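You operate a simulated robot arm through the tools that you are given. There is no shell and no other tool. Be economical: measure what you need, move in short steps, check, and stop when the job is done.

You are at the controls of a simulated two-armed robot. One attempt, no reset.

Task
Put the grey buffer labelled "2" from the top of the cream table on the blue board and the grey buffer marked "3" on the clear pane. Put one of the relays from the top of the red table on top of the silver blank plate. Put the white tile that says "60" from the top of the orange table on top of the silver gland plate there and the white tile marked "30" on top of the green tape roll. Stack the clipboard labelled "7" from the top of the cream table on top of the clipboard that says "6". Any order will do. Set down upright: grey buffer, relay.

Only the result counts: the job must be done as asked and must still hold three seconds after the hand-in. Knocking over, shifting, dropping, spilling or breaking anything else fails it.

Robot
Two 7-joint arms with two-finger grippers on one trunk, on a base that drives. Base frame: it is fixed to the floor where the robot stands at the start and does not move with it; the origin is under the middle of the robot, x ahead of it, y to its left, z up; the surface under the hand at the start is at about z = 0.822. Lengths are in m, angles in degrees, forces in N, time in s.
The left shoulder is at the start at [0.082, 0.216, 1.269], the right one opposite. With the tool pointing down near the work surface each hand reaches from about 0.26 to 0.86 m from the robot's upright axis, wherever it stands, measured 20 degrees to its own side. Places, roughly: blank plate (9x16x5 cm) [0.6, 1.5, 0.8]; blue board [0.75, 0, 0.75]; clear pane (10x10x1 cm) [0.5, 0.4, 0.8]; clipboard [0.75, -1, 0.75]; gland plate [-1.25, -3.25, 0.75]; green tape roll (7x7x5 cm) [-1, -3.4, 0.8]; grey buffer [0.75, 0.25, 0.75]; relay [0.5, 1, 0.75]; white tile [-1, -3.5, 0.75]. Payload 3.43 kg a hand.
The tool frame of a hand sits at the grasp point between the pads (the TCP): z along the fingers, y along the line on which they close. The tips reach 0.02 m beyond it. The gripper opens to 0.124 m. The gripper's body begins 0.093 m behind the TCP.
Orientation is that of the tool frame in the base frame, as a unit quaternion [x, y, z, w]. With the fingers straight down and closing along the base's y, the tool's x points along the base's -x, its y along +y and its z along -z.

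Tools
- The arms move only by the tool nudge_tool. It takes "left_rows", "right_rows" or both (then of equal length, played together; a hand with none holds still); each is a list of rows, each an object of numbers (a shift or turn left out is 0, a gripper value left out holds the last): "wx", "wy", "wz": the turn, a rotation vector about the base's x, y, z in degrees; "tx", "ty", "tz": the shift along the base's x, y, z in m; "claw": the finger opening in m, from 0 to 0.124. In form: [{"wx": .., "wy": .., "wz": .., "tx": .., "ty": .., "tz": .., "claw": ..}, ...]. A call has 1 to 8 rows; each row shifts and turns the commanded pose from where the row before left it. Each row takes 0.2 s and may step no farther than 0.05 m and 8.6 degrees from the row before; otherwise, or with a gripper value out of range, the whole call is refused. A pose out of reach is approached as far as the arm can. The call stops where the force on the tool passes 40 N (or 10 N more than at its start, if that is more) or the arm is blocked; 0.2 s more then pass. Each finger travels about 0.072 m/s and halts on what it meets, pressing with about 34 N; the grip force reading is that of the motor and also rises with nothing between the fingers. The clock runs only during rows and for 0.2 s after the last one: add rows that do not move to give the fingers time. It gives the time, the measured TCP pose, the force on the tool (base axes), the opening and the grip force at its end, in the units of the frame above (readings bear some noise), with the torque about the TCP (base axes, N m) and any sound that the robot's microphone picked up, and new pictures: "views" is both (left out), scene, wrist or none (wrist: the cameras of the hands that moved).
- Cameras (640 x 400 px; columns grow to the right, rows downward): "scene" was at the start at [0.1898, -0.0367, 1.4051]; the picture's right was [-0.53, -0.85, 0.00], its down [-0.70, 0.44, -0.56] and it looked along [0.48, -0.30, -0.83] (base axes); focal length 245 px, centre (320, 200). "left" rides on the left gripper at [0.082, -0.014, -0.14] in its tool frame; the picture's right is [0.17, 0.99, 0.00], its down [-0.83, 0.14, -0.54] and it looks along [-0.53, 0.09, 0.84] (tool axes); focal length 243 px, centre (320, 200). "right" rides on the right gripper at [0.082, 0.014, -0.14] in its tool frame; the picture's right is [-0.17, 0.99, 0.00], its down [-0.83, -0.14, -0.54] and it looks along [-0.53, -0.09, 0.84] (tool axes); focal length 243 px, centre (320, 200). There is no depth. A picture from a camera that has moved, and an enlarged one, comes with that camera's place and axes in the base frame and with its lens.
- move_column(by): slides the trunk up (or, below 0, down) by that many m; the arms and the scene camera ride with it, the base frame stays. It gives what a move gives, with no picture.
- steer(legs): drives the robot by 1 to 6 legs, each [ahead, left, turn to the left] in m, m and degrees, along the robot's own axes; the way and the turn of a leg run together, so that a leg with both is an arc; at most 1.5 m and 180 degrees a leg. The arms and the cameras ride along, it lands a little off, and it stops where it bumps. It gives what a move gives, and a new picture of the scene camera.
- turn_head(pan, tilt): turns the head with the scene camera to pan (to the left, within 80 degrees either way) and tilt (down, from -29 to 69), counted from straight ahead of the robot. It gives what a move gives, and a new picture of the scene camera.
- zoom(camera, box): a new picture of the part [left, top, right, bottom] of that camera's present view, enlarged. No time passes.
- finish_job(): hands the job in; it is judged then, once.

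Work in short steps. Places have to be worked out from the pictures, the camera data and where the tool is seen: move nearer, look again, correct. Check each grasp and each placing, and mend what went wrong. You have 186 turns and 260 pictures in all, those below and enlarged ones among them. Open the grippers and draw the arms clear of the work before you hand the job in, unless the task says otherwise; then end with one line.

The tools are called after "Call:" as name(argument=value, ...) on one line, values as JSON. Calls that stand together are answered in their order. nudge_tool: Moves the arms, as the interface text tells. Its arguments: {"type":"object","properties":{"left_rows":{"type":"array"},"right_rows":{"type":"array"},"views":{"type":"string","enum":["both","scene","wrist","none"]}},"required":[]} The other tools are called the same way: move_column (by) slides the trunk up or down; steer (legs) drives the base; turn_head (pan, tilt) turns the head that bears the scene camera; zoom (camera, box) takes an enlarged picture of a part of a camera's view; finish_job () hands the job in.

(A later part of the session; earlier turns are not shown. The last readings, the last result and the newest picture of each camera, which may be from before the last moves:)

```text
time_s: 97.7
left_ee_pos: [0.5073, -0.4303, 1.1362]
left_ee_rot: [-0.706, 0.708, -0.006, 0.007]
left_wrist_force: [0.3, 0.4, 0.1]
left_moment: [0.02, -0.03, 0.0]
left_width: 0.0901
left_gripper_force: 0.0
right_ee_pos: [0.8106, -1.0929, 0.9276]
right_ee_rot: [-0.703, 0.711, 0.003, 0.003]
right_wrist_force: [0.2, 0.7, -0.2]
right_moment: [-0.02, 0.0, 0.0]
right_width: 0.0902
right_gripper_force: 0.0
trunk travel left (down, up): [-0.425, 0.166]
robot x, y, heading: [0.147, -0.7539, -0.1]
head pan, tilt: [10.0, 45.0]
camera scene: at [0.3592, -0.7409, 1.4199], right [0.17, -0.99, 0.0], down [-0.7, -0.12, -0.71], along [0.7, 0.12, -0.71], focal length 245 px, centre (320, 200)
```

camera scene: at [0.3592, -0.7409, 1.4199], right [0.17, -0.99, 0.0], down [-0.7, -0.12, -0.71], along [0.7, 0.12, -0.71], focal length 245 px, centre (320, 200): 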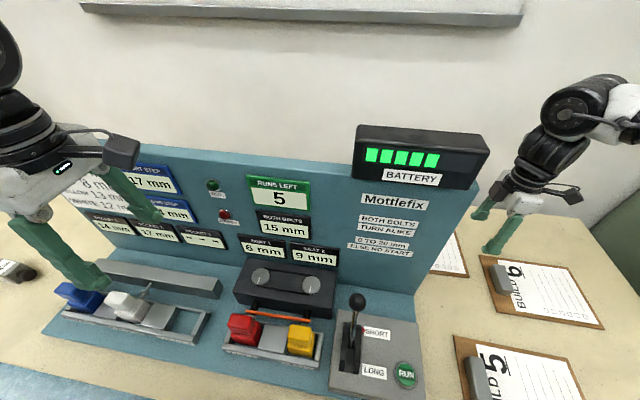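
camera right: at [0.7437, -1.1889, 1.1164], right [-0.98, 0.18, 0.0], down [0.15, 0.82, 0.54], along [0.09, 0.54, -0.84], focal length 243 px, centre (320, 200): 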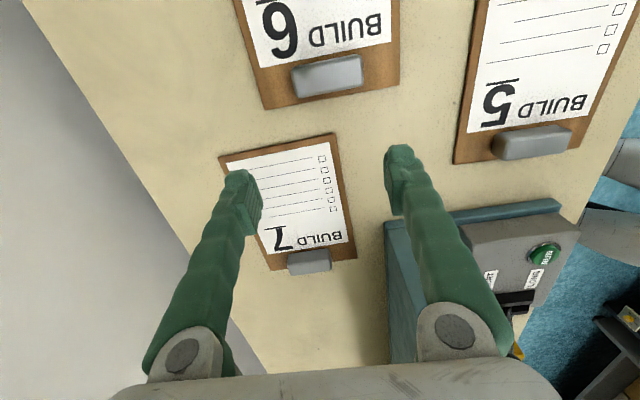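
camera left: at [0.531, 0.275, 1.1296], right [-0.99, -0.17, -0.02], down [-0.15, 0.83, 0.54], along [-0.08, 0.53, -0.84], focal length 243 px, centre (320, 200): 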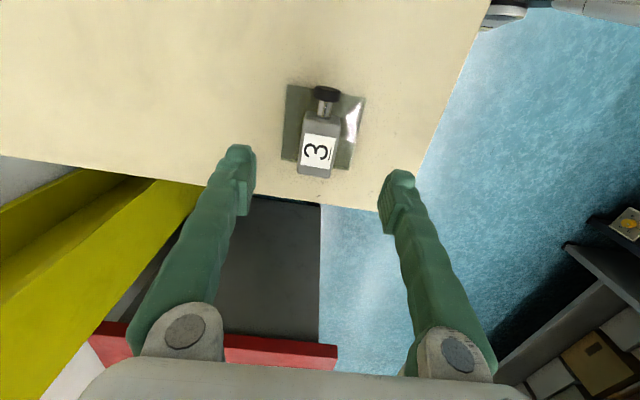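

No bump. Now sidestep left in two steps, watching the clearance at the panel's end.

Call:
steer(legs=[[0, 0.1, 0]])

Call:
nudge_tool(right_rows=[{}], views="wrist")

```text
time_s: 99.7
left_ee_pos: [0.5106, -0.3314, 1.1368]
left_ee_rot: [-0.706, 0.708, -0.005, 0.006]
left_wrist_force: [1.0, -0.4, 0.0]
left_moment: [-0.02, 0.01, 0.01]
left_width: 0.0899
left_gripper_force: 0.1
right_ee_pos: [0.8105, -0.9927, 0.9259]
right_ee_rot: [-0.702, 0.712, 0.003, 0.003]
right_wrist_force: [0.1, -0.1, -0.1]
right_moment: [-0.02, 0.01, -0.01]
right_width: 0.0899
right_gripper_force: 0.0
trunk travel left (down, up): [-0.425, 0.166]
robot x, y, heading: [0.1484, -0.6566, -0.1]
head pan, tilt: [10.0, 45.0]
camera scene: at [0.3613, -0.6419, 1.4196], right [0.17, -0.99, 0.0], down [-0.7, -0.12, -0.71], along [0.7, 0.12, -0.71], focal length 245 px, centre (320, 200)
```

scene: 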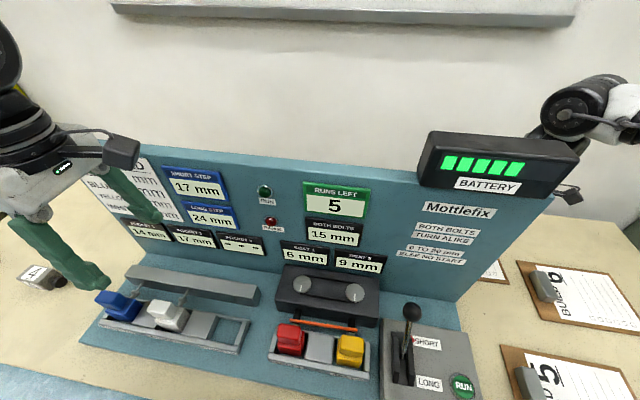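

```text
time_s: 100.0
left_ee_pos: [0.5106, -0.3313, 1.1366]
left_ee_rot: [-0.706, 0.708, -0.006, 0.006]
left_wrist_force: [-0.4, 1.1, 0.3]
left_moment: [-0.01, -0.01, -0.01]
left_width: 0.0901
left_gripper_force: 0.1
right_ee_pos: [0.8123, -0.9937, 0.9271]
right_ee_rot: [-0.703, 0.712, 0.004, 0.003]
right_wrist_force: [0.4, 0.5, -0.3]
right_moment: [0.01, -0.03, 0.01]
right_width: 0.0899
right_gripper_force: 0.0
trunk travel left (down, up): [-0.425, 0.166]
robot x, y, heading: [0.1513, -0.6545, 0.1]
head pan, tilt: [10.0, 45.0]
camera right: at [0.7957, -1.0769, 1.0663], right [-0.98, 0.18, 0.0], down [0.15, 0.82, 0.55], along [0.1, 0.54, -0.84], focal length 243 px, centre (320, 200)
```

right: 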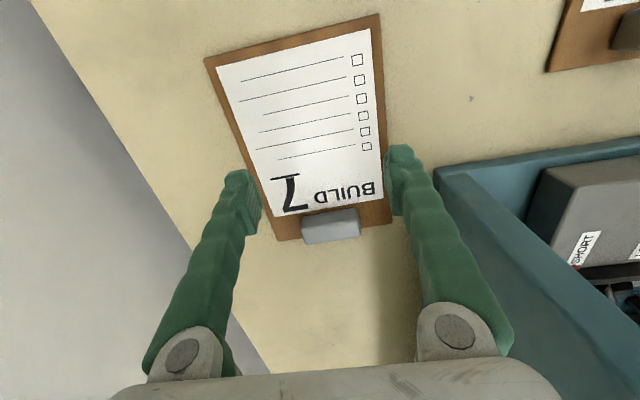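

Clip at ≈(0.816,-0.898). Drive left another 9.5 cm.

Call:
steer(legs=[[0, 0.094, 0]])

Call:
nudge_tool(right_rows=[{"tz": -0.02}, {}], views="wrist")

```text
time_s: 102.0
left_ee_pos: [0.5107, -0.2371, 1.1357]
left_ee_rot: [-0.705, 0.709, -0.005, 0.006]
left_wrist_force: [-0.4, 0.2, -0.2]
left_moment: [0.02, -0.01, 0.03]
left_width: 0.0898
left_gripper_force: 0.1
right_ee_pos: [0.8109, -0.9005, 0.9268]
right_ee_rot: [-0.703, 0.711, 0.004, 0.002]
right_wrist_force: [0.2, 0.6, -0.1]
right_moment: [0.0, 0.01, 0.02]
right_width: 0.0901
right_gripper_force: 0.0
trunk travel left (down, up): [-0.425, 0.166]
robot x, y, heading: [0.1543, -0.5631, -0.1]
head pan, tilt: [10.0, 45.0]
camera scene: at [0.3617, -0.5481, 1.4196], right [0.17, -0.99, 0.0], down [-0.7, -0.12, -0.71], along [0.7, 0.12, -0.71], focal length 245 px, centre (320, 200)
```

scene: 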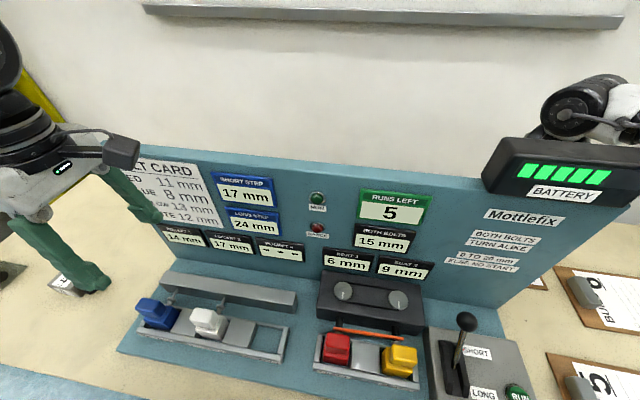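

```text
time_s: 102.6
left_ee_pos: [0.5107, -0.2372, 1.1366]
left_ee_rot: [-0.705, 0.709, -0.006, 0.005]
left_wrist_force: [-0.5, -0.1, 0.5]
left_moment: [0.01, 0.0, 0.03]
left_width: 0.0901
left_gripper_force: 0.0
right_ee_pos: [0.8103, -0.8992, 0.9072]
right_ee_rot: [-0.702, 0.712, 0.003, 0.003]
right_wrist_force: [0.1, 1.0, 0.2]
right_moment: [-0.02, 0.0, -0.01]
right_width: 0.0897
right_gripper_force: 0.2
trunk travel left (down, up): [-0.425, 0.166]
robot x, y, heading: [0.1548, -0.5649, -0.1]
head pan, tilt: [10.0, 45.0]
camera right: at [0.7952, -0.9827, 1.0471], right [-0.98, 0.18, 0.0], down [0.15, 0.82, 0.55], along [0.1, 0.54, -0.84], focal length 243 px, centre (320, 200)
```

right: 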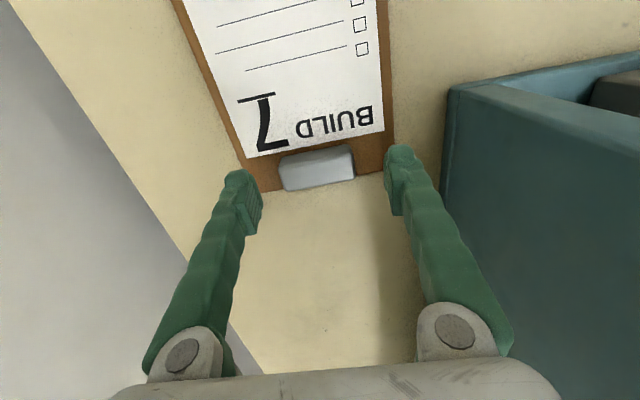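

Clip now at (0.8145,-0.888), 6.7 cm long. Nudge over it and lower.

Call:
nudge_tool(right_rows=[{"tx": 0.004, "ty": 0.011}, {"tz": -0.02}, {"tz": -0.015}, {}], views="wrist")

```text
time_s: 103.6
left_ee_pos: [0.5098, -0.2371, 1.1355]
left_ee_rot: [-0.707, 0.708, -0.006, 0.005]
left_wrist_force: [0.3, 0.2, 0.0]
left_moment: [-0.04, 0.01, 0.03]
left_width: 0.0898
left_gripper_force: 0.1
right_ee_pos: [0.8042, -0.8957, 0.8768]
right_ee_rot: [-0.703, 0.711, 0.003, 0.003]
right_wrist_force: [0.5, 0.3, -0.2]
right_moment: [0.02, 0.03, 0.0]
right_width: 0.0902
right_gripper_force: 0.1
right hand out of reach, approached as far as the arm can: row 1, 3
trunk travel left (down, up): [-0.425, 0.166]
robot x, y, heading: [0.1533, -0.5642, -0.2]
head pan, tilt: [10.0, 45.0]
camera right: at [0.7891, -0.9792, 1.0167], right [-0.98, 0.18, 0.0], down [0.15, 0.82, 0.55], along [0.1, 0.54, -0.84], focal length 243 px, centre (320, 200)
```

right: 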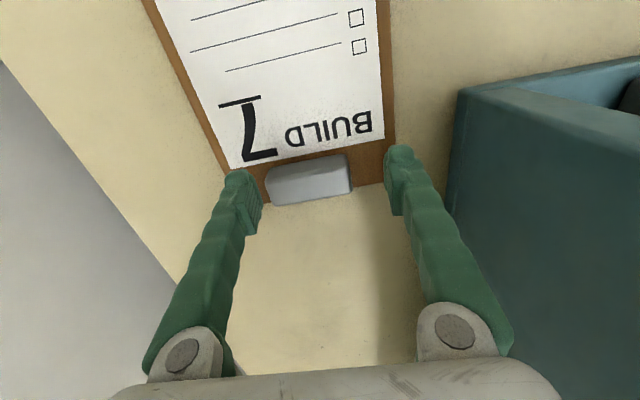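

I'm 1 cm short in x. Correct with a tiny base move and open a bit wider.

Call:
steer(legs=[[0.012, 0.007, 0]])

Call:
nudge_tool(right_rows=[{"claw": 0.1}, {"tz": -0.008}, {}], views="wrist")

```text
time_s: 104.4
left_ee_pos: [0.5212, -0.2315, 1.137]
left_ee_rot: [-0.704, 0.71, -0.006, 0.007]
left_wrist_force: [-0.2, 0.6, -0.5]
left_moment: [0.0, -0.05, 0.0]
left_width: 0.0902
left_gripper_force: 0.0
right_ee_pos: [0.815, -0.8912, 0.8776]
right_ee_rot: [-0.702, 0.712, 0.003, 0.004]
right_wrist_force: [-0.2, -0.4, 0.1]
right_moment: [0.01, -0.03, -0.01]
right_width: 0.0899
right_gripper_force: 0.1
trunk travel left (down, up): [-0.425, 0.166]
robot x, y, heading: [0.1622, -0.5511, 0.1]
head pan, tilt: [10.0, 45.0]
camera scene: at [0.3707, -0.5425, 1.4201], right [0.17, -0.99, 0.0], down [-0.7, -0.12, -0.71], along [0.7, 0.12, -0.71], focal length 245 px, centre (320, 200)
```

scene: 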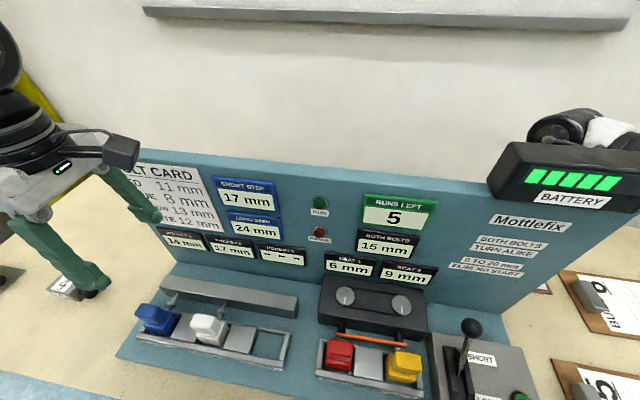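

```text
time_s: 105.2
left_ee_pos: [0.5241, -0.2303, 1.1353]
left_ee_rot: [-0.706, 0.708, -0.005, 0.006]
left_wrist_force: [-0.3, 0.0, 0.6]
left_moment: [0.03, 0.0, 0.05]
left_width: 0.0899
left_gripper_force: 0.1
right_ee_pos: [0.8149, -0.8899, 0.8691]
right_ee_rot: [-0.703, 0.711, 0.003, 0.002]
right_wrist_force: [-0.3, -0.4, 0.7]
right_moment: [-0.02, 0.01, 0.02]
right_width: 0.0998
right_gripper_force: 0.1
trunk travel left (down, up): [-0.425, 0.166]
robot x, y, heading: [0.1668, -0.557, -0.1]
head pan, tilt: [10.0, 45.0]
camera right: at [0.8011, -0.9724, 1.0083], right [-0.98, 0.18, 0.0], down [0.15, 0.82, 0.55], along [0.1, 0.54, -0.84], focal length 243 px, centre (320, 200)
```

right: 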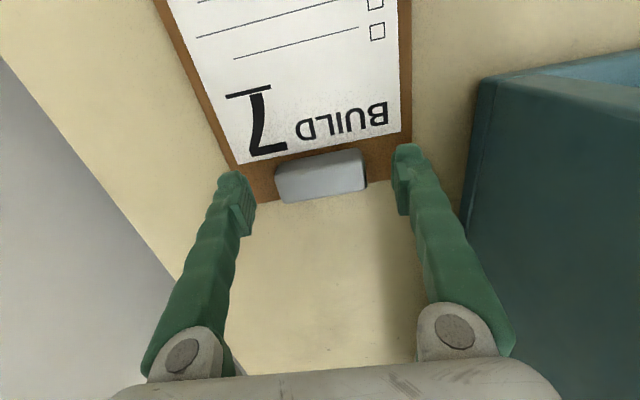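

Perfectly aligned above the clip. Lower to just above the board and close.

Call:
nudge_tool(right_rows=[{"tz": -0.012}, {"tz": -0.006}, {"claw": 0.05}, {"claw": 0.05}, {"claw": 0.05}, {"claw": 0.05}, {}], views="wrist")

```text
time_s: 106.7
left_ee_pos: [0.5204, -0.2306, 1.137]
left_ee_rot: [-0.705, 0.709, -0.006, 0.006]
left_wrist_force: [-0.1, -0.9, 0.5]
left_moment: [0.04, 0.01, 0.04]
left_width: 0.0901
left_gripper_force: 0.0
right_ee_pos: [0.8154, -0.8894, 0.8556]
right_ee_rot: [-0.702, 0.712, 0.002, 0.007]
right_wrist_force: [-8.8, 1.4, 23.7]
right_moment: [0.08, 0.88, -0.09]
right_width: 0.0535
right_gripper_force: 2.8
trunk travel left (down, up): [-0.425, 0.166]
robot x, y, heading: [0.1651, -0.5587, 0.0]
head pan, tilt: [10.0, 45.0]
stopped in row 7 (right hand): the force on the tool passed its limit at 41 N (the readings are from after the stop); the commanded pose is now the measured one
camera right: at [0.799, -0.9729, 0.995], right [-0.98, 0.18, 0.0], down [0.15, 0.82, 0.55], along [0.1, 0.54, -0.83], focal length 243 px, centre (320, 200)
```

right: 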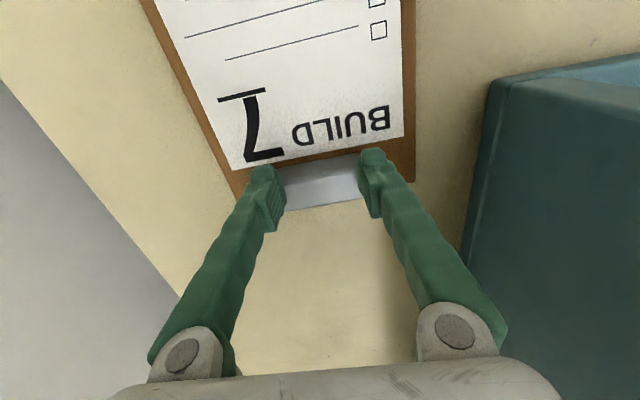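

The tips rode up over the clip's bevelled ends. Open, go lower until just touching the board, and retry.

Call:
nudge_tool(right_rows=[{"claw": 0.1}, {"claw": 0.1}, {}, {"tz": -0.005}, {"tz": -0.003}, {}], views="none")

```text
time_s: 107.7
left_ee_pos: [0.523, -0.2302, 1.1357]
left_ee_rot: [-0.705, 0.709, -0.006, 0.005]
left_wrist_force: [0.3, -0.4, -0.5]
left_moment: [0.0, 0.01, -0.02]
left_width: 0.0899
left_gripper_force: 0.0
right_ee_pos: [0.819, -0.889, 0.8554]
right_ee_rot: [-0.702, 0.712, 0.001, 0.01]
right_wrist_force: [0.1, 3.0, 14.5]
right_moment: [0.07, 0.84, -0.22]
right_width: 0.1014
right_gripper_force: 1.1
trunk travel left (down, up): [-0.425, 0.166]
robot x, y, heading: [0.1633, -0.554, -0.2]
head pan, tilt: [10.0, 45.0]
stopped in row 4 (right hand): the force on the tool passed its limit at 43 N (the readings are from after the stop); the commanded pose is now the measured one
```

Call:
zoom(camera="right", box=[210, 110, 430, 250])

```text
2.86 times, centred on (320, 180) of right
camera zoom: at [0.8014, -0.9729, 0.9938], right [-0.98, 0.18, -0.01], down [0.14, 0.82, 0.55], along [0.11, 0.54, -0.83], focal length 693 px, centre (320, 257)
```

zoom: 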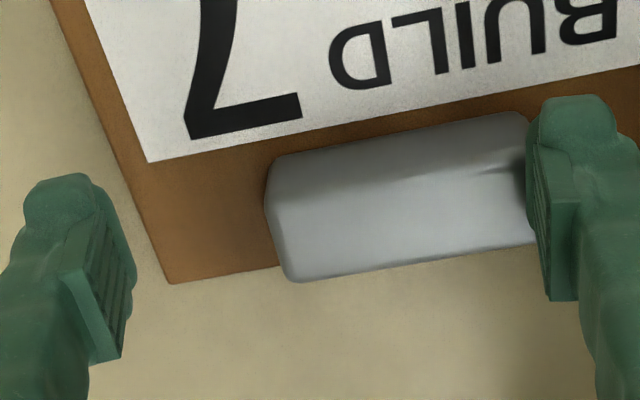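

The clip is now ~2 cm off toward -x, so the near finger sat on it. Lift, recentre and look.

Call:
nudge_tool(right_rows=[{"tz": 0.02}, {"tx": -0.016}, {}], views="wrist")

```text
time_s: 108.5
left_ee_pos: [0.5235, -0.2314, 1.1353]
left_ee_rot: [-0.705, 0.709, -0.006, 0.006]
left_wrist_force: [-0.3, 0.9, 0.4]
left_moment: [0.03, 0.0, 0.01]
left_width: 0.09
left_gripper_force: 0.1
right_ee_pos: [0.8024, -0.8896, 0.8718]
right_ee_rot: [-0.702, 0.712, 0.003, 0.008]
right_wrist_force: [0.4, -1.1, 0.6]
right_moment: [0.03, 0.03, 0.01]
right_width: 0.1
right_gripper_force: 0.0
trunk travel left (down, up): [-0.425, 0.166]
robot x, y, heading: [0.1619, -0.5565, -0.1]
head pan, tilt: [10.0, 45.0]
camera right: at [0.7856, -0.974, 1.0116], right [-0.98, 0.18, -0.01], down [0.15, 0.82, 0.55], along [0.11, 0.54, -0.83], focal length 243 px, centre (320, 200)
```

right: 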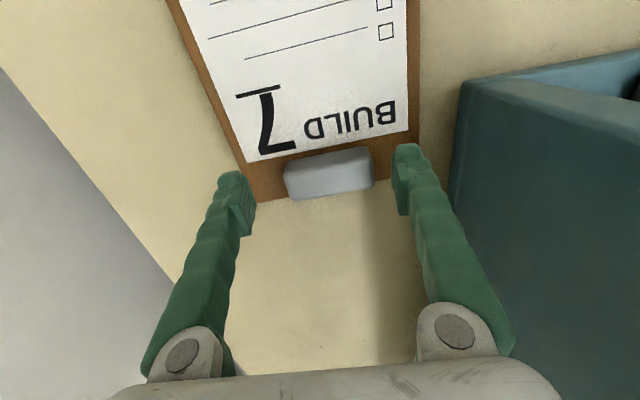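

Recentre by -6 mm, trim yaw and tilt, open wider and lower in fine steps.

Call:
nudge_tool(right_rows=[{"tx": -0.006, "ty": 0.001, "wz": -3, "wx": -0.65, "wy": 0.65, "claw": 0.115}, {"tz": -0.01}, {"tz": -0.005}, {"tz": -0.004}, {}], views="wrist")

Call:
zoom(camera="right", box=[210, 110, 430, 250])

```text
time_s: 109.7
left_ee_pos: [0.5229, -0.2317, 1.1369]
left_ee_rot: [-0.705, 0.709, -0.005, 0.006]
left_wrist_force: [0.5, -0.7, -0.4]
left_moment: [-0.03, 0.01, 0.02]
left_width: 0.0897
left_gripper_force: 0.0
right_ee_pos: [0.7969, -0.8904, 0.8527]
right_ee_rot: [-0.682, 0.731, 0.001, 0.001]
right_wrist_force: [0.9, -0.5, 1.4]
right_moment: [0.03, -0.02, 0.0]
right_width: 0.1147
right_gripper_force: 0.0
trunk travel left (down, up): [-0.425, 0.166]
robot x, y, heading: [0.1693, -0.5535, -0.2]
head pan, tilt: [10.0, 45.0]
camera right: at [0.7768, -0.9712, 0.9935], right [-0.97, 0.23, 0.0], down [0.2, 0.82, 0.54], along [0.12, 0.53, -0.84], focal length 243 px, centre (320, 200)
```

right: 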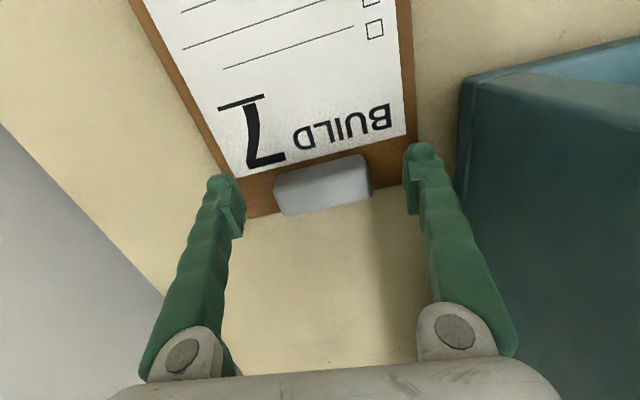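

```text
2.86 times, centred on (320, 180) of right
camera zoom: at [0.7768, -0.9712, 0.9935], right [-0.97, 0.23, 0.0], down [0.2, 0.82, 0.54], along [0.12, 0.53, -0.84], focal length 693 px, centre (320, 257)
```

zoom: 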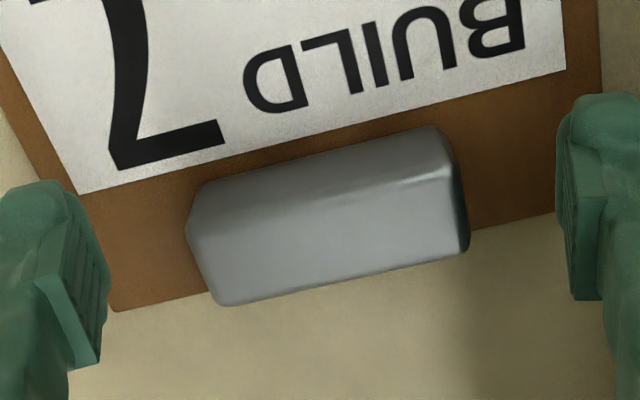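

I trimmed yaw the wrong way (the closing axis itself appears tilted -8° in this camera). Undo it, then lower until contact with the board and close.

Call:
nudge_tool(right_rows=[{"wz": 4, "tx": -0.001, "ty": 0.002}, {"tz": -0.003}, {"tz": -0.003}, {}], views="none")

Call:
zoom(camera="right", box=[210, 110, 430, 250])

```text
time_s: 110.7
left_ee_pos: [0.5228, -0.2319, 1.1358]
left_ee_rot: [-0.706, 0.708, -0.005, 0.007]
left_wrist_force: [0.2, -0.2, 0.0]
left_moment: [0.0, 0.01, -0.01]
left_width: 0.0899
left_gripper_force: 0.1
right_ee_pos: [0.796, -0.8884, 0.8477]
right_ee_rot: [0.708, -0.706, -0.002, -0.002]
right_wrist_force: [-0.8, 0.4, -0.1]
right_moment: [0.0, -0.03, -0.04]
right_width: 0.1148
right_gripper_force: 0.0
trunk travel left (down, up): [-0.425, 0.166]
robot x, y, heading: [0.1606, -0.5572, -0.2]
head pan, tilt: [10.0, 45.0]
```

```text
2.86 times, centred on (320, 180) of right
camera zoom: at [0.7819, -0.9708, 0.9878], right [-0.99, 0.16, 0.0], down [0.14, 0.83, 0.54], along [0.09, 0.54, -0.84], focal length 693 px, centre (320, 257)
```

zoom: 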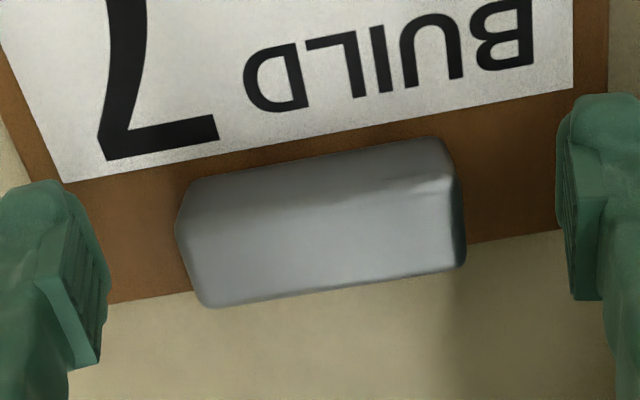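

Aligned and still free at tips z≈0.828. Close now.

Call:
nudge_tool(right_rows=[{"claw": 0.05}, {"claw": 0.05}, {"claw": 0.05}, {"claw": 0.05}, {"claw": 0.05}, {"claw": 0.05}, {}], views="none")

Call:
zoom(camera="right", box=[210, 110, 430, 250])

```text
time_s: 112.3
left_ee_pos: [0.5235, -0.2323, 1.1369]
left_ee_rot: [-0.705, 0.709, -0.004, 0.006]
left_wrist_force: [-1.3, -0.5, 0.2]
left_moment: [-0.03, 0.0, -0.02]
left_width: 0.0901
left_gripper_force: 0.0
right_ee_pos: [0.7952, -0.8884, 0.8467]
right_ee_rot: [0.708, -0.706, -0.001, -0.002]
right_wrist_force: [0.0, 0.3, 4.3]
right_moment: [0.0, -0.03, 0.26]
right_width: 0.074
right_gripper_force: 34.4
trunk travel left (down, up): [-0.425, 0.166]
robot x, y, heading: [0.1669, -0.5544, -0.1]
head pan, tilt: [10.0, 45.0]
```

```text
2.86 times, centred on (320, 180) of right
camera zoom: at [0.7818, -0.9707, 0.9877], right [-0.99, 0.16, 0.0], down [0.14, 0.83, 0.54], along [0.09, 0.54, -0.84], focal length 693 px, centre (320, 257)
```

zoom: 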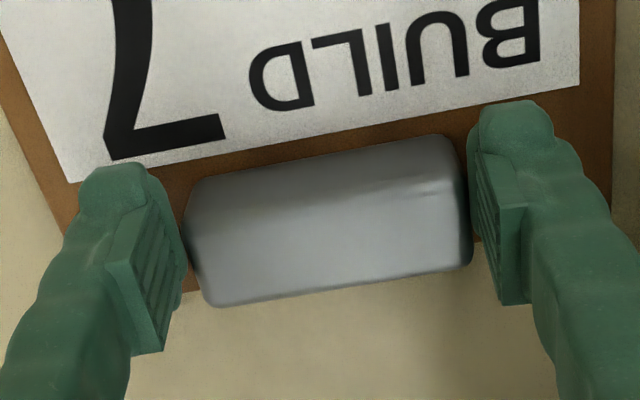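

Firm at 7.4 cm. Lift and look for droop.

Call:
nudge_tool(right_rows=[{"tz": 0.015}, {"tz": 0.02}, {"tz": 0.02}, {"tz": 0.02}, {}], views="wrist")

```text
time_s: 113.5
left_ee_pos: [0.5226, -0.2297, 1.1371]
left_ee_rot: [-0.706, 0.709, -0.006, 0.006]
left_wrist_force: [-0.5, -0.4, 0.1]
left_moment: [0.01, -0.04, 0.01]
left_width: 0.09
left_gripper_force: 0.0
right_ee_pos: [0.7959, -0.8854, 0.9258]
right_ee_rot: [0.709, -0.705, 0.0, -0.003]
right_wrist_force: [-1.0, -0.8, -1.7]
right_moment: [0.09, 0.0, 0.0]
right_width: 0.0741
right_gripper_force: 34.0
trunk travel left (down, up): [-0.425, 0.166]
robot x, y, heading: [0.1668, -0.5547, -0.1]
head pan, tilt: [10.0, 45.0]
camera right: at [0.7826, -0.9673, 1.0658], right [-0.99, 0.16, 0.0], down [0.13, 0.83, 0.54], along [0.09, 0.54, -0.84], focal length 243 px, centre (320, 200)
```

right: 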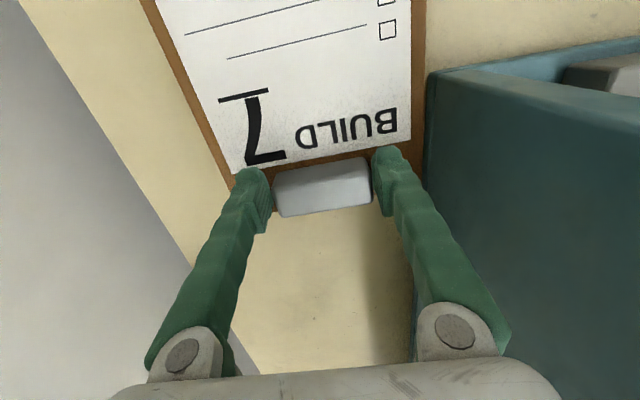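

Lifted cleanly and level. Drive right past the panel's end, with a hair forward for clearance.

Call:
steer(legs=[[0.008, -0.1, 0], [0, -0.2, 0]])

Call:
nudge_tool(right_rows=[{"tx": -0.02}, {"tx": -0.02}, {"tx": -0.02}, {}], views="wrist")

```text
time_s: 118.3
left_ee_pos: [0.5287, -0.5287, 1.1353]
left_ee_rot: [-0.706, 0.708, -0.005, 0.006]
left_wrist_force: [0.1, -0.2, 0.4]
left_moment: [-0.02, 0.02, 0.01]
left_width: 0.09
left_gripper_force: 0.0
right_ee_pos: [0.8015, -1.1839, 0.923]
right_ee_rot: [0.708, -0.706, -0.001, -0.001]
right_wrist_force: [1.0, 0.1, -1.8]
right_moment: [0.13, 0.02, 0.02]
right_width: 0.074
right_gripper_force: 33.8
trunk travel left (down, up): [-0.425, 0.166]
robot x, y, heading: [0.1676, -0.8522, -0.2]
head pan, tilt: [10.0, 45.0]
camera scene: at [0.3805, -0.8376, 1.4196], right [0.17, -0.99, 0.0], down [-0.7, -0.12, -0.71], along [0.7, 0.12, -0.71], focal length 245 px, centre (320, 200)
```

scene: 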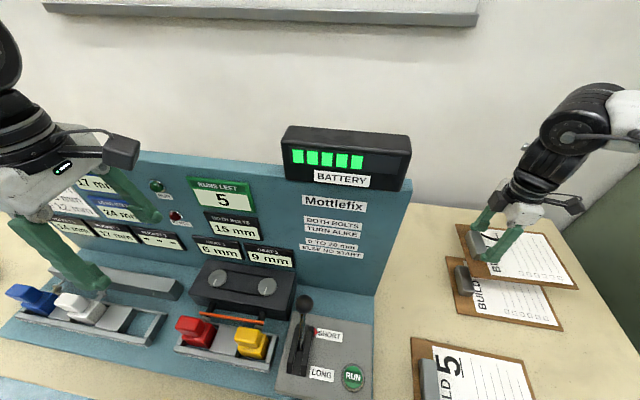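

```text
time_s: 119.3
left_ee_pos: [0.5294, -0.5268, 1.1365]
left_ee_rot: [-0.706, 0.708, -0.006, 0.005]
left_wrist_force: [0.1, -0.4, -0.6]
left_moment: [0.02, 0.0, 0.01]
left_width: 0.0897
left_gripper_force: 0.1
right_ee_pos: [0.7421, -1.1828, 0.9224]
right_ee_rot: [0.708, -0.706, 0.0, -0.001]
right_wrist_force: [-1.0, 0.7, -1.7]
right_moment: [0.1, -0.02, 0.01]
right_width: 0.0739
right_gripper_force: 34.2
trunk travel left (down, up): [-0.425, 0.166]
robot x, y, heading: [0.1698, -0.8528, -0.5]
head pan, tilt: [10.0, 45.0]
camera right: at [0.7285, -1.2653, 1.0631], right [-0.99, 0.16, 0.0], down [0.14, 0.83, 0.54], along [0.09, 0.53, -0.84], focal length 243 px, centre (320, 200)
```

right: 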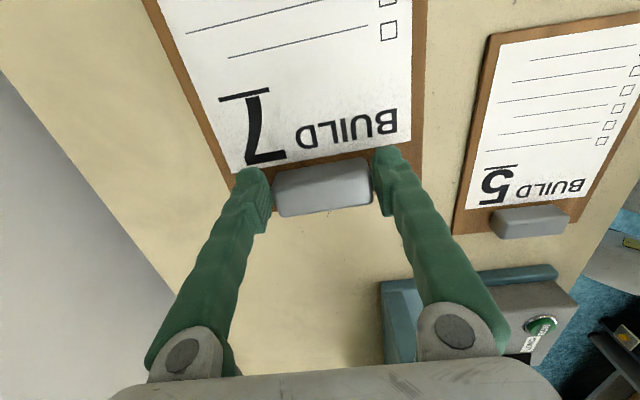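

Shift so clipboard 7's top edge clears clipboard 6's clip (7's clip centre at y≈-1.208), lower partway, and look from the scene camera.

Call:
nudge_tool(right_rows=[{"tx": -0.003, "ty": -0.025}, {"tz": -0.02}, {"tz": -0.015}, {}], views="none")

Call:
turn_head(pan=-25, tilt=40)

Call:
zoom(camera="scene", box=[240, 130, 440, 255])

```text
time_s: 120.3
left_ee_pos: [0.5285, -0.5286, 1.1371]
left_ee_rot: [-0.705, 0.709, -0.006, 0.006]
left_wrist_force: [-0.1, -0.4, -0.2]
left_moment: [-0.02, 0.01, 0.03]
left_width: 0.0899
left_gripper_force: 0.0
right_ee_pos: [0.7388, -1.207, 0.8883]
right_ee_rot: [0.708, -0.706, 0.0, 0.0]
right_wrist_force: [-0.1, 0.1, -2.2]
right_moment: [0.09, 0.01, 0.01]
right_width: 0.0738
right_gripper_force: 34.2
trunk travel left (down, up): [-0.425, 0.166]
robot x, y, heading: [0.17, -0.8526, -0.3]
head pan, tilt: [10.0, 45.0]
```

```text
time_s: 121.3
left_ee_pos: [0.5293, -0.527, 1.1362]
left_ee_rot: [-0.705, 0.709, -0.005, 0.006]
left_wrist_force: [0.1, 1.0, 0.1]
left_moment: [-0.01, 0.0, -0.03]
left_width: 0.09
left_gripper_force: 0.1
right_ee_pos: [0.7402, -1.207, 0.888]
right_ee_rot: [0.709, -0.705, 0.0, -0.001]
right_wrist_force: [0.7, 0.1, -2.1]
right_moment: [0.09, 0.01, 0.01]
right_width: 0.0739
right_gripper_force: 34.0
trunk travel left (down, up): [-0.425, 0.166]
robot x, y, heading: [0.1691, -0.8496, -0.1]
head pan, tilt: [-25.0, 40.0]
camera scene: at [0.3773, -0.8878, 1.4269], right [-0.43, -0.91, 0.0], down [-0.58, 0.27, -0.77], along [0.69, -0.33, -0.64], focal length 245 px, centre (320, 200)
```

scene: 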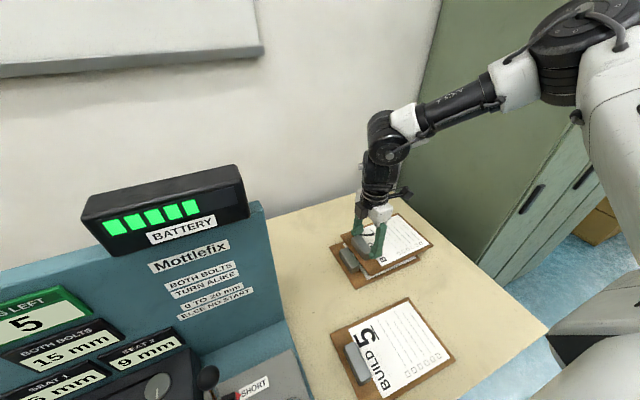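

```text
3.20 times, centred on (340, 192) of scene
camera zoom: at [0.3773, -0.8878, 1.4269], right [-0.43, -0.91, 0.0], down [-0.58, 0.27, -0.77], along [0.69, -0.33, -0.64], focal length 784 px, centre (256, 224)
```

zoom: 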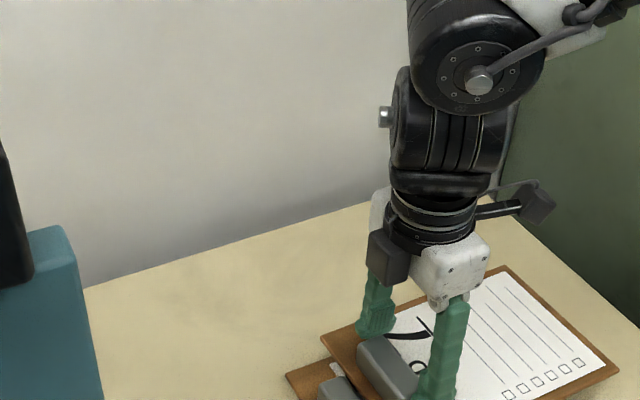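

Call:
zoom(camera="scene", box=[320, 200, 440, 300])

```text
4.00 times, centred on (380, 250) of scene
camera zoom: at [0.3773, -0.8878, 1.4269], right [-0.43, -0.91, 0.0], down [-0.58, 0.27, -0.77], along [0.69, -0.33, -0.64], focal length 981 px, centre (80, 0)
```

zoom: 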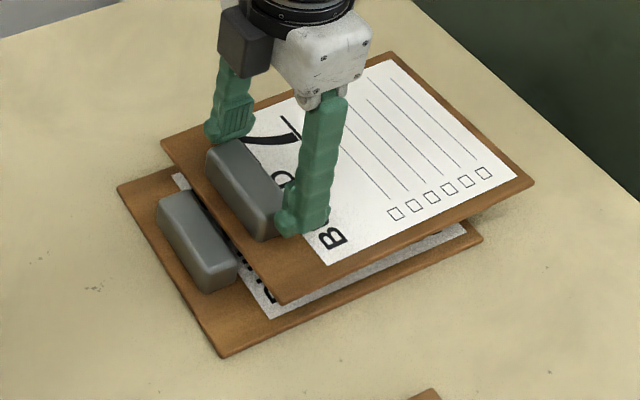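

7 must go ~1.8 cm further right to clear 6's clip. Shift and lower in small steps.

Call:
nudge_tool(right_rows=[{"tx": 0.006, "ty": -0.018}, {"tz": -0.015}, {"tz": -0.01}, {}], views="none")

Call:
zoom(camera="scene", box=[320, 200, 440, 300])

```text
time_s: 122.3
left_ee_pos: [0.5282, -0.5268, 1.1353]
left_ee_rot: [-0.706, 0.709, -0.006, 0.006]
left_wrist_force: [0.1, -0.4, -0.3]
left_moment: [0.01, 0.02, -0.01]
left_width: 0.09
left_gripper_force: 0.1
right_ee_pos: [0.7444, -1.2266, 0.8632]
right_ee_rot: [0.708, -0.706, 0.0, -0.001]
right_wrist_force: [0.0, -0.4, -0.9]
right_moment: [0.1, -0.03, 0.0]
right_width: 0.0737
right_gripper_force: 34.6
trunk travel left (down, up): [-0.425, 0.166]
robot x, y, heading: [0.1713, -0.8537, -0.2]
head pan, tilt: [-25.0, 40.0]
```

```text
4.00 times, centred on (380, 250) of scene
camera zoom: at [0.3771, -0.888, 1.4269], right [-0.43, -0.9, 0.0], down [-0.58, 0.27, -0.77], along [0.69, -0.33, -0.64], focal length 981 px, centre (80, 0)
```

zoom: 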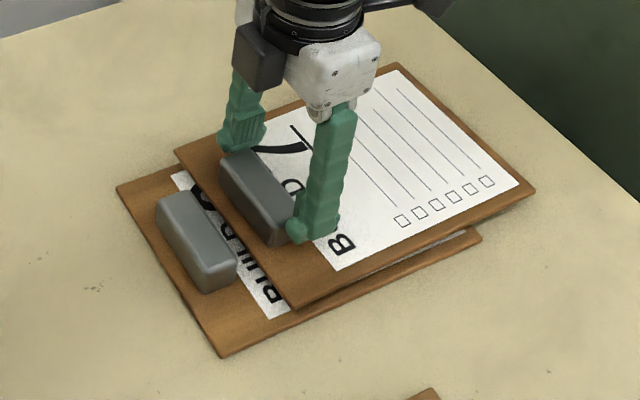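

Edge of 7 will just clear 6's clip. Lower to contact.

Call:
nudge_tool(right_rows=[{"tz": -0.005}, {"tz": -0.003}, {"tz": -0.003}, {}], views="none")

Call:
zoom(camera="scene", box=[320, 200, 440, 300])

```text
time_s: 123.3
left_ee_pos: [0.5293, -0.5268, 1.1361]
left_ee_rot: [-0.705, 0.709, -0.006, 0.007]
left_wrist_force: [-0.1, -0.2, -0.1]
left_moment: [-0.03, -0.01, -0.01]
left_width: 0.0901
left_gripper_force: 0.0
right_ee_pos: [0.7458, -1.225, 0.8535]
right_ee_rot: [0.708, -0.706, 0.0, -0.001]
right_wrist_force: [-0.5, -2.5, 12.5]
right_moment: [-0.15, 0.48, 0.25]
right_width: 0.0738
right_gripper_force: 34.1
trunk travel left (down, up): [-0.425, 0.166]
robot x, y, heading: [0.1672, -0.8543, 0.2]
head pan, tilt: [-25.0, 40.0]
```

```text
4.00 times, centred on (380, 250) of scene
camera zoom: at [0.3761, -0.8874, 1.4272], right [-0.43, -0.9, 0.0], down [-0.58, 0.27, -0.77], along [0.69, -0.33, -0.64], focal length 981 px, centre (80, 0)
```

zoom: 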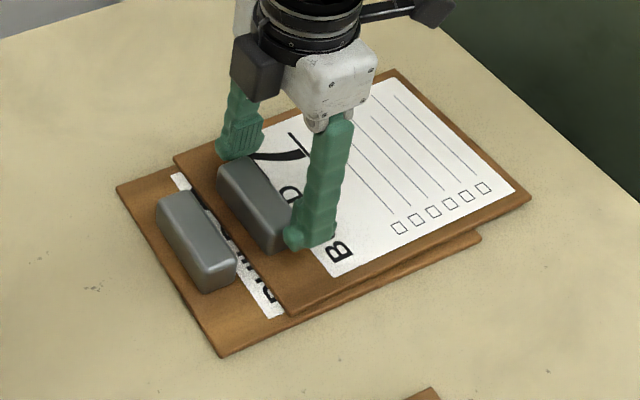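

Flat contact. Release and rise.

Call:
nudge_tool(right_rows=[{"tz": 0.001, "claw": 0.085}, {"claw": 0.1}, {"claw": 0.11}, {"tz": 0.03}, {"tz": 0.05}, {"tz": 0.05}, {}], views="none")

Call:
zoom(camera="scene", box=[320, 200, 440, 300])

```text
time_s: 124.9
left_ee_pos: [0.5303, -0.5273, 1.1351]
left_ee_rot: [-0.705, 0.709, -0.006, 0.006]
left_wrist_force: [0.2, -0.5, -0.2]
left_moment: [0.02, 0.0, -0.02]
left_width: 0.0897
left_gripper_force: 0.2
right_ee_pos: [0.7449, -1.2268, 0.9828]
right_ee_rot: [0.709, -0.705, 0.0, -0.001]
right_wrist_force: [0.2, 0.3, 0.5]
right_moment: [0.0, 0.03, 0.0]
right_width: 0.1097
right_gripper_force: 0.0
trunk travel left (down, up): [-0.425, 0.166]
robot x, y, heading: [0.1733, -0.8509, -0.5]
head pan, tilt: [-25.0, 40.0]
```

```text
4.00 times, centred on (380, 250) of scene
camera zoom: at [0.3779, -0.8881, 1.4267], right [-0.43, -0.9, 0.0], down [-0.58, 0.27, -0.77], along [0.69, -0.33, -0.64], focal length 981 px, centre (80, 0)
```

zoom: 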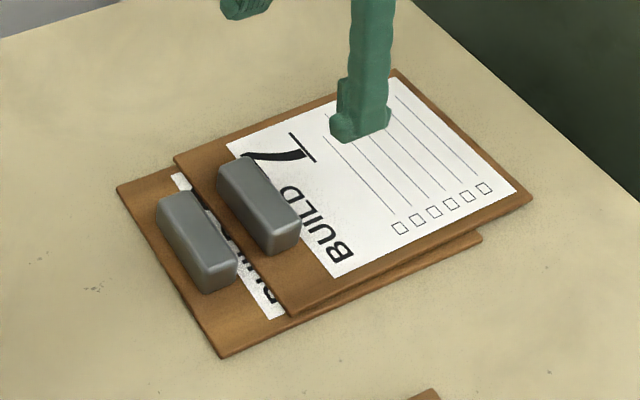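

Stack done. Now to the red table: back well off, then drive left.

Call:
steer(legs=[[-0.5, 0, 0], [0, 1.1, 0], [0, 0.75, 0]])

Call:
turn_head(pan=20, tilt=35)

```text
time_s: 153.1
left_ee_pos: [0.0419, 1.3325, 1.1364]
left_ee_rot: [-0.705, 0.71, -0.005, 0.006]
left_wrist_force: [-0.2, 0.9, -0.5]
left_moment: [0.0, 0.01, -0.01]
left_width: 0.0898
left_gripper_force: 0.1
right_ee_pos: [0.2549, 0.6321, 0.9843]
right_ee_rot: [0.707, -0.707, 0.0, 0.0]
right_wrist_force: [1.3, -0.5, -0.2]
right_moment: [-0.02, -0.03, 0.02]
right_width: 0.1097
right_gripper_force: 0.0
trunk travel left (down, up): [-0.425, 0.166]
robot x, y, heading: [-0.3212, 1.0094, -0.6]
head pan, tilt: [-25.0, 40.0]
camera scene: at [-0.1117, 0.9719, 1.4269], right [-0.43, -0.9, 0.0], down [-0.58, 0.28, -0.77], along [0.69, -0.33, -0.64], focal length 245 px, centre (320, 200)
```

scene: 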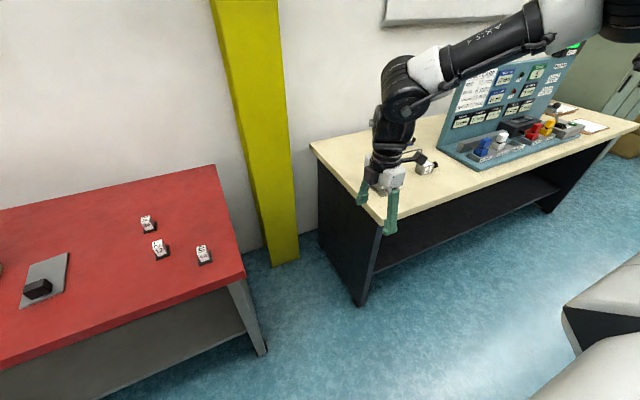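

```text
time_s: 154.2
left_ee_pos: [0.0419, 1.3319, 1.1368]
left_ee_rot: [-0.704, 0.71, -0.006, 0.005]
left_wrist_force: [-0.1, -0.6, -0.5]
left_moment: [0.0, 0.0, 0.06]
left_width: 0.09
left_gripper_force: 0.1
right_ee_pos: [0.2559, 0.6329, 0.9831]
right_ee_rot: [0.707, -0.707, -0.001, 0.0]
right_wrist_force: [0.2, -0.9, -0.4]
right_moment: [0.02, -0.02, 0.01]
right_width: 0.1102
right_gripper_force: 0.1
trunk travel left (down, up): [-0.425, 0.166]
robot x, y, heading: [-0.3208, 1.0078, -0.3]
head pan, tilt: [20.0, 35.0]
camera scene: at [-0.1055, 1.0379, 1.4344], right [0.33, -0.94, 0.0], down [-0.54, -0.19, -0.82], along [0.77, 0.27, -0.57], focal length 245 px, centre (320, 200)
```

scene: 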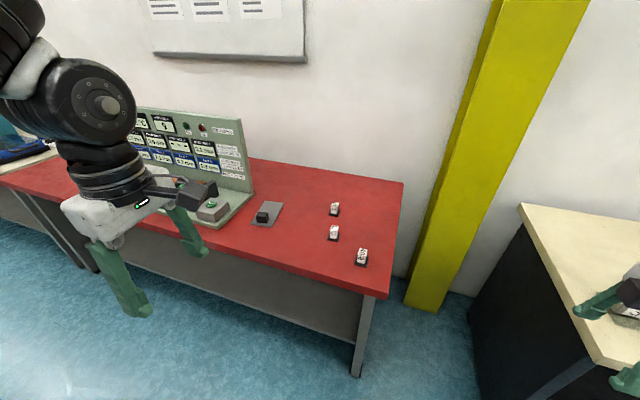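

Call:
zoom(camera="scene", box=[220, 180, 400, 290])

```text
3.56 times, centred on (310, 235) of scene
camera zoom: at [-0.1055, 1.0379, 1.4344], right [0.33, -0.94, 0.0], down [-0.54, -0.19, -0.82], along [0.77, 0.27, -0.57], focal length 872 px, centre (356, 76)
```

zoom: 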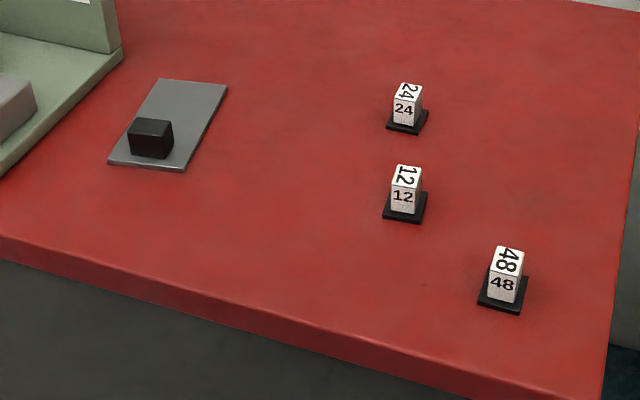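

Relays 12 ≈(0.517,1.204), 24 ≈(0.657,1.242), 48 ≈(0.44,1.09); the plate spans x 0.48–0.65, y 1.44–1.55 with a black block on its near half, leaving free room around (0.60,1.50). I'll take relay 12 with the left hand; approach.

Call:
steer(legs=[[0.27, 0.02, 0]])

Call:
nudge_tool(left_rows=[{"tx": 0.02, "ty": -0.02, "tz": -0.01}, {"tx": 0.03, "ty": -0.02, "tz": -0.01}, {"tx": 0.03, "ty": -0.02, "tz": -0.01}, {"tx": 0.03, "ty": -0.02, "tz": -0.01}, {"tx": 0.03, "ty": -0.02, "tz": -0.02}, {"tx": 0.02, "ty": -0.02, "tz": -0.02}, {"tx": 0.01, "tz": -0.02, "claw": 0.07}, {}], views="wrist")

```text
time_s: 156.4
left_ee_pos: [0.3106, 1.3494, 1.136]
left_ee_rot: [-0.704, 0.71, -0.006, 0.007]
left_wrist_force: [0.2, 0.1, -1.0]
left_moment: [0.03, -0.01, -0.02]
left_width: 0.0901
left_gripper_force: 0.0
right_ee_pos: [0.5242, 0.6507, 0.9844]
right_ee_rot: [-0.707, 0.707, 0.001, 0.0]
right_wrist_force: [-1.1, -0.1, 0.1]
right_moment: [0.02, -0.01, 0.01]
right_width: 0.1099
right_gripper_force: 0.1
trunk travel left (down, up): [-0.425, 0.166]
robot x, y, heading: [-0.0459, 1.0237, -0.3]
head pan, tilt: [20.0, 35.0]
camera scene: at [0.1637, 1.0556, 1.4346], right [0.34, -0.94, 0.0], down [-0.54, -0.19, -0.82], along [0.77, 0.27, -0.57], focal length 245 px, centre (320, 200)
```

scene: 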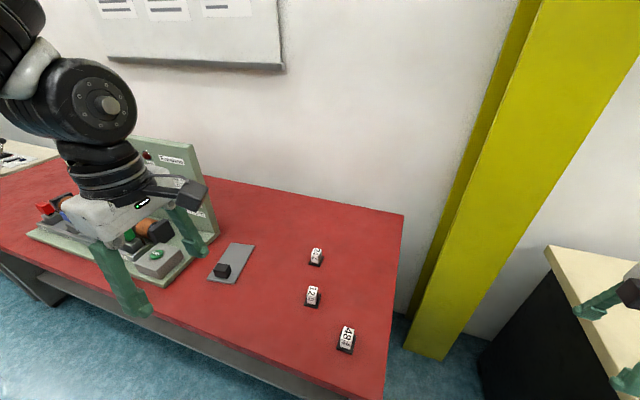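

```text
time_s: 158.2
left_ee_pos: [0.4827, 1.2305, 1.0372]
left_ee_rot: [-0.704, 0.711, -0.006, 0.006]
left_wrist_force: [0.3, 0.9, 0.1]
left_moment: [0.03, 0.02, 0.0]
left_width: 0.07
left_gripper_force: 0.0
right_ee_pos: [0.525, 0.6494, 0.9825]
right_ee_rot: [0.707, -0.707, 0.0, -0.002]
right_wrist_force: [0.3, 1.0, -0.1]
right_moment: [0.01, -0.01, -0.02]
right_width: 0.1098
right_gripper_force: 0.1
trunk travel left (down, up): [-0.425, 0.166]
robot x, y, heading: [-0.0506, 1.0289, -0.5]
head pan, tilt: [20.0, 35.0]
camera left: at [0.4918, 1.1474, 1.1763], right [-0.99, -0.16, -0.02], down [-0.14, 0.83, 0.54], along [-0.07, 0.53, -0.84], focal length 243 px, centre (320, 200)
```

left: 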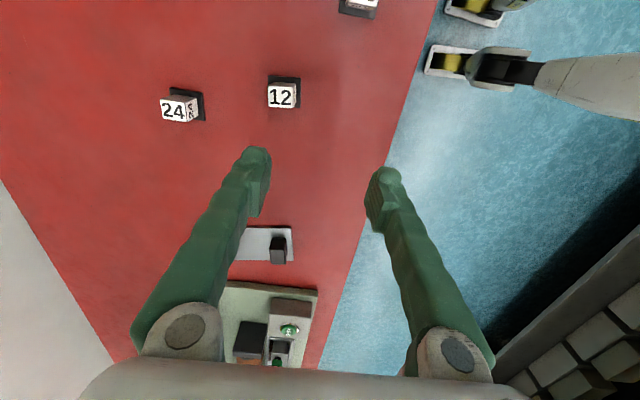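

Relay 12 is at about (0.535, 1.205). Move over it and lower to 0.93.

Call:
nudge_tool(left_rows=[{"tx": 0.026, "ty": -0.013, "tz": -0.02}, {"tx": 0.026, "ty": -0.012, "tz": -0.03}, {"tz": -0.03}, {"tz": -0.027}, {}], views="wrist")

```text
time_s: 159.4
left_ee_pos: [0.5336, 1.2042, 0.929]
left_ee_rot: [-0.704, 0.71, -0.006, 0.007]
left_wrist_force: [0.0, -0.4, -0.1]
left_moment: [-0.02, 0.0, 0.0]
left_width: 0.0703
left_gripper_force: 0.1
right_ee_pos: [0.5265, 0.6498, 0.9827]
right_ee_rot: [0.707, -0.707, -0.001, -0.001]
right_wrist_force: [-0.1, -0.7, -0.3]
right_moment: [0.0, -0.01, -0.03]
right_width: 0.1101
right_gripper_force: 0.1
trunk travel left (down, up): [-0.425, 0.166]
robot x, y, heading: [-0.0484, 1.0261, -0.3]
head pan, tilt: [20.0, 35.0]
camera left: at [0.5437, 1.1219, 1.0689], right [-0.99, -0.16, -0.02], down [-0.14, 0.83, 0.54], along [-0.07, 0.53, -0.84], focal length 243 px, centre (320, 200)
```

left: 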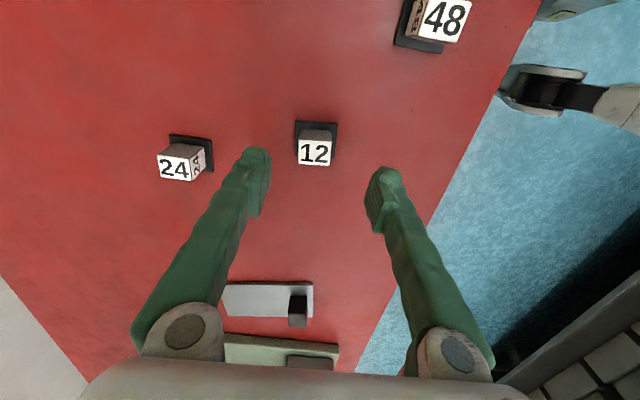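

Relay centre ≈(0.538,1.207). Align and lower to 0.87 for a check.

Call:
nudge_tool(left_rows=[{"tx": 0.004, "ty": 0.003, "tz": -0.03}, {"tz": -0.03}, {}], views="wrist")

Call:
zoom(camera="left", box=[230, 110, 410, 230])

```text
time_s: 160.2
left_ee_pos: [0.5391, 1.2069, 0.8704]
left_ee_rot: [-0.704, 0.71, -0.006, 0.005]
left_wrist_force: [0.3, -0.2, -0.7]
left_moment: [0.01, -0.02, 0.01]
left_width: 0.0701
left_gripper_force: 0.1
right_ee_pos: [0.5258, 0.6492, 0.9833]
right_ee_rot: [-0.707, 0.707, 0.0, 0.001]
right_wrist_force: [-0.4, -0.1, -0.6]
right_moment: [0.01, -0.01, -0.04]
right_width: 0.1102
right_gripper_force: 0.1
trunk travel left (down, up): [-0.425, 0.166]
robot x, y, heading: [-0.0503, 1.0231, -0.6]
head pan, tilt: [20.0, 35.0]
camera left: at [0.5482, 1.1249, 1.0096], right [-0.99, -0.16, -0.02], down [-0.14, 0.83, 0.54], along [-0.07, 0.53, -0.84], focal length 243 px, centre (320, 200)
```

left: 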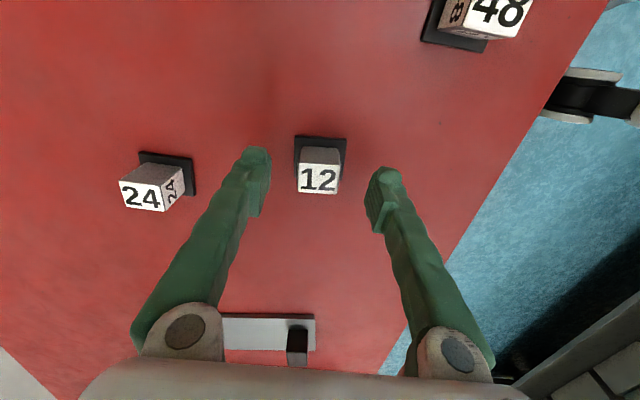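

```text
3.33 times, centred on (320, 170) of left
camera zoom: at [0.5482, 1.1249, 1.0096], right [-0.99, -0.16, -0.02], down [-0.14, 0.83, 0.54], along [-0.07, 0.53, -0.84], focal length 809 px, centre (320, 300)
```

zoom: 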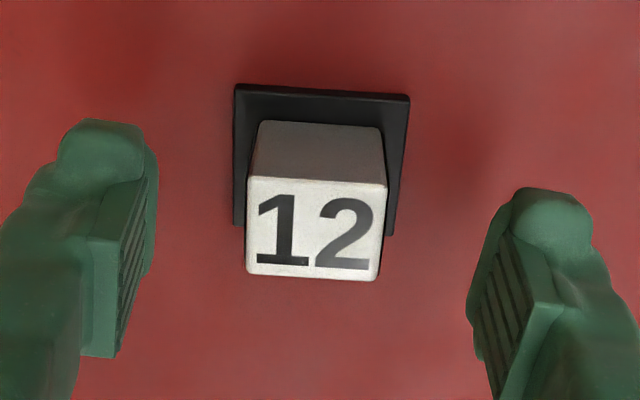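

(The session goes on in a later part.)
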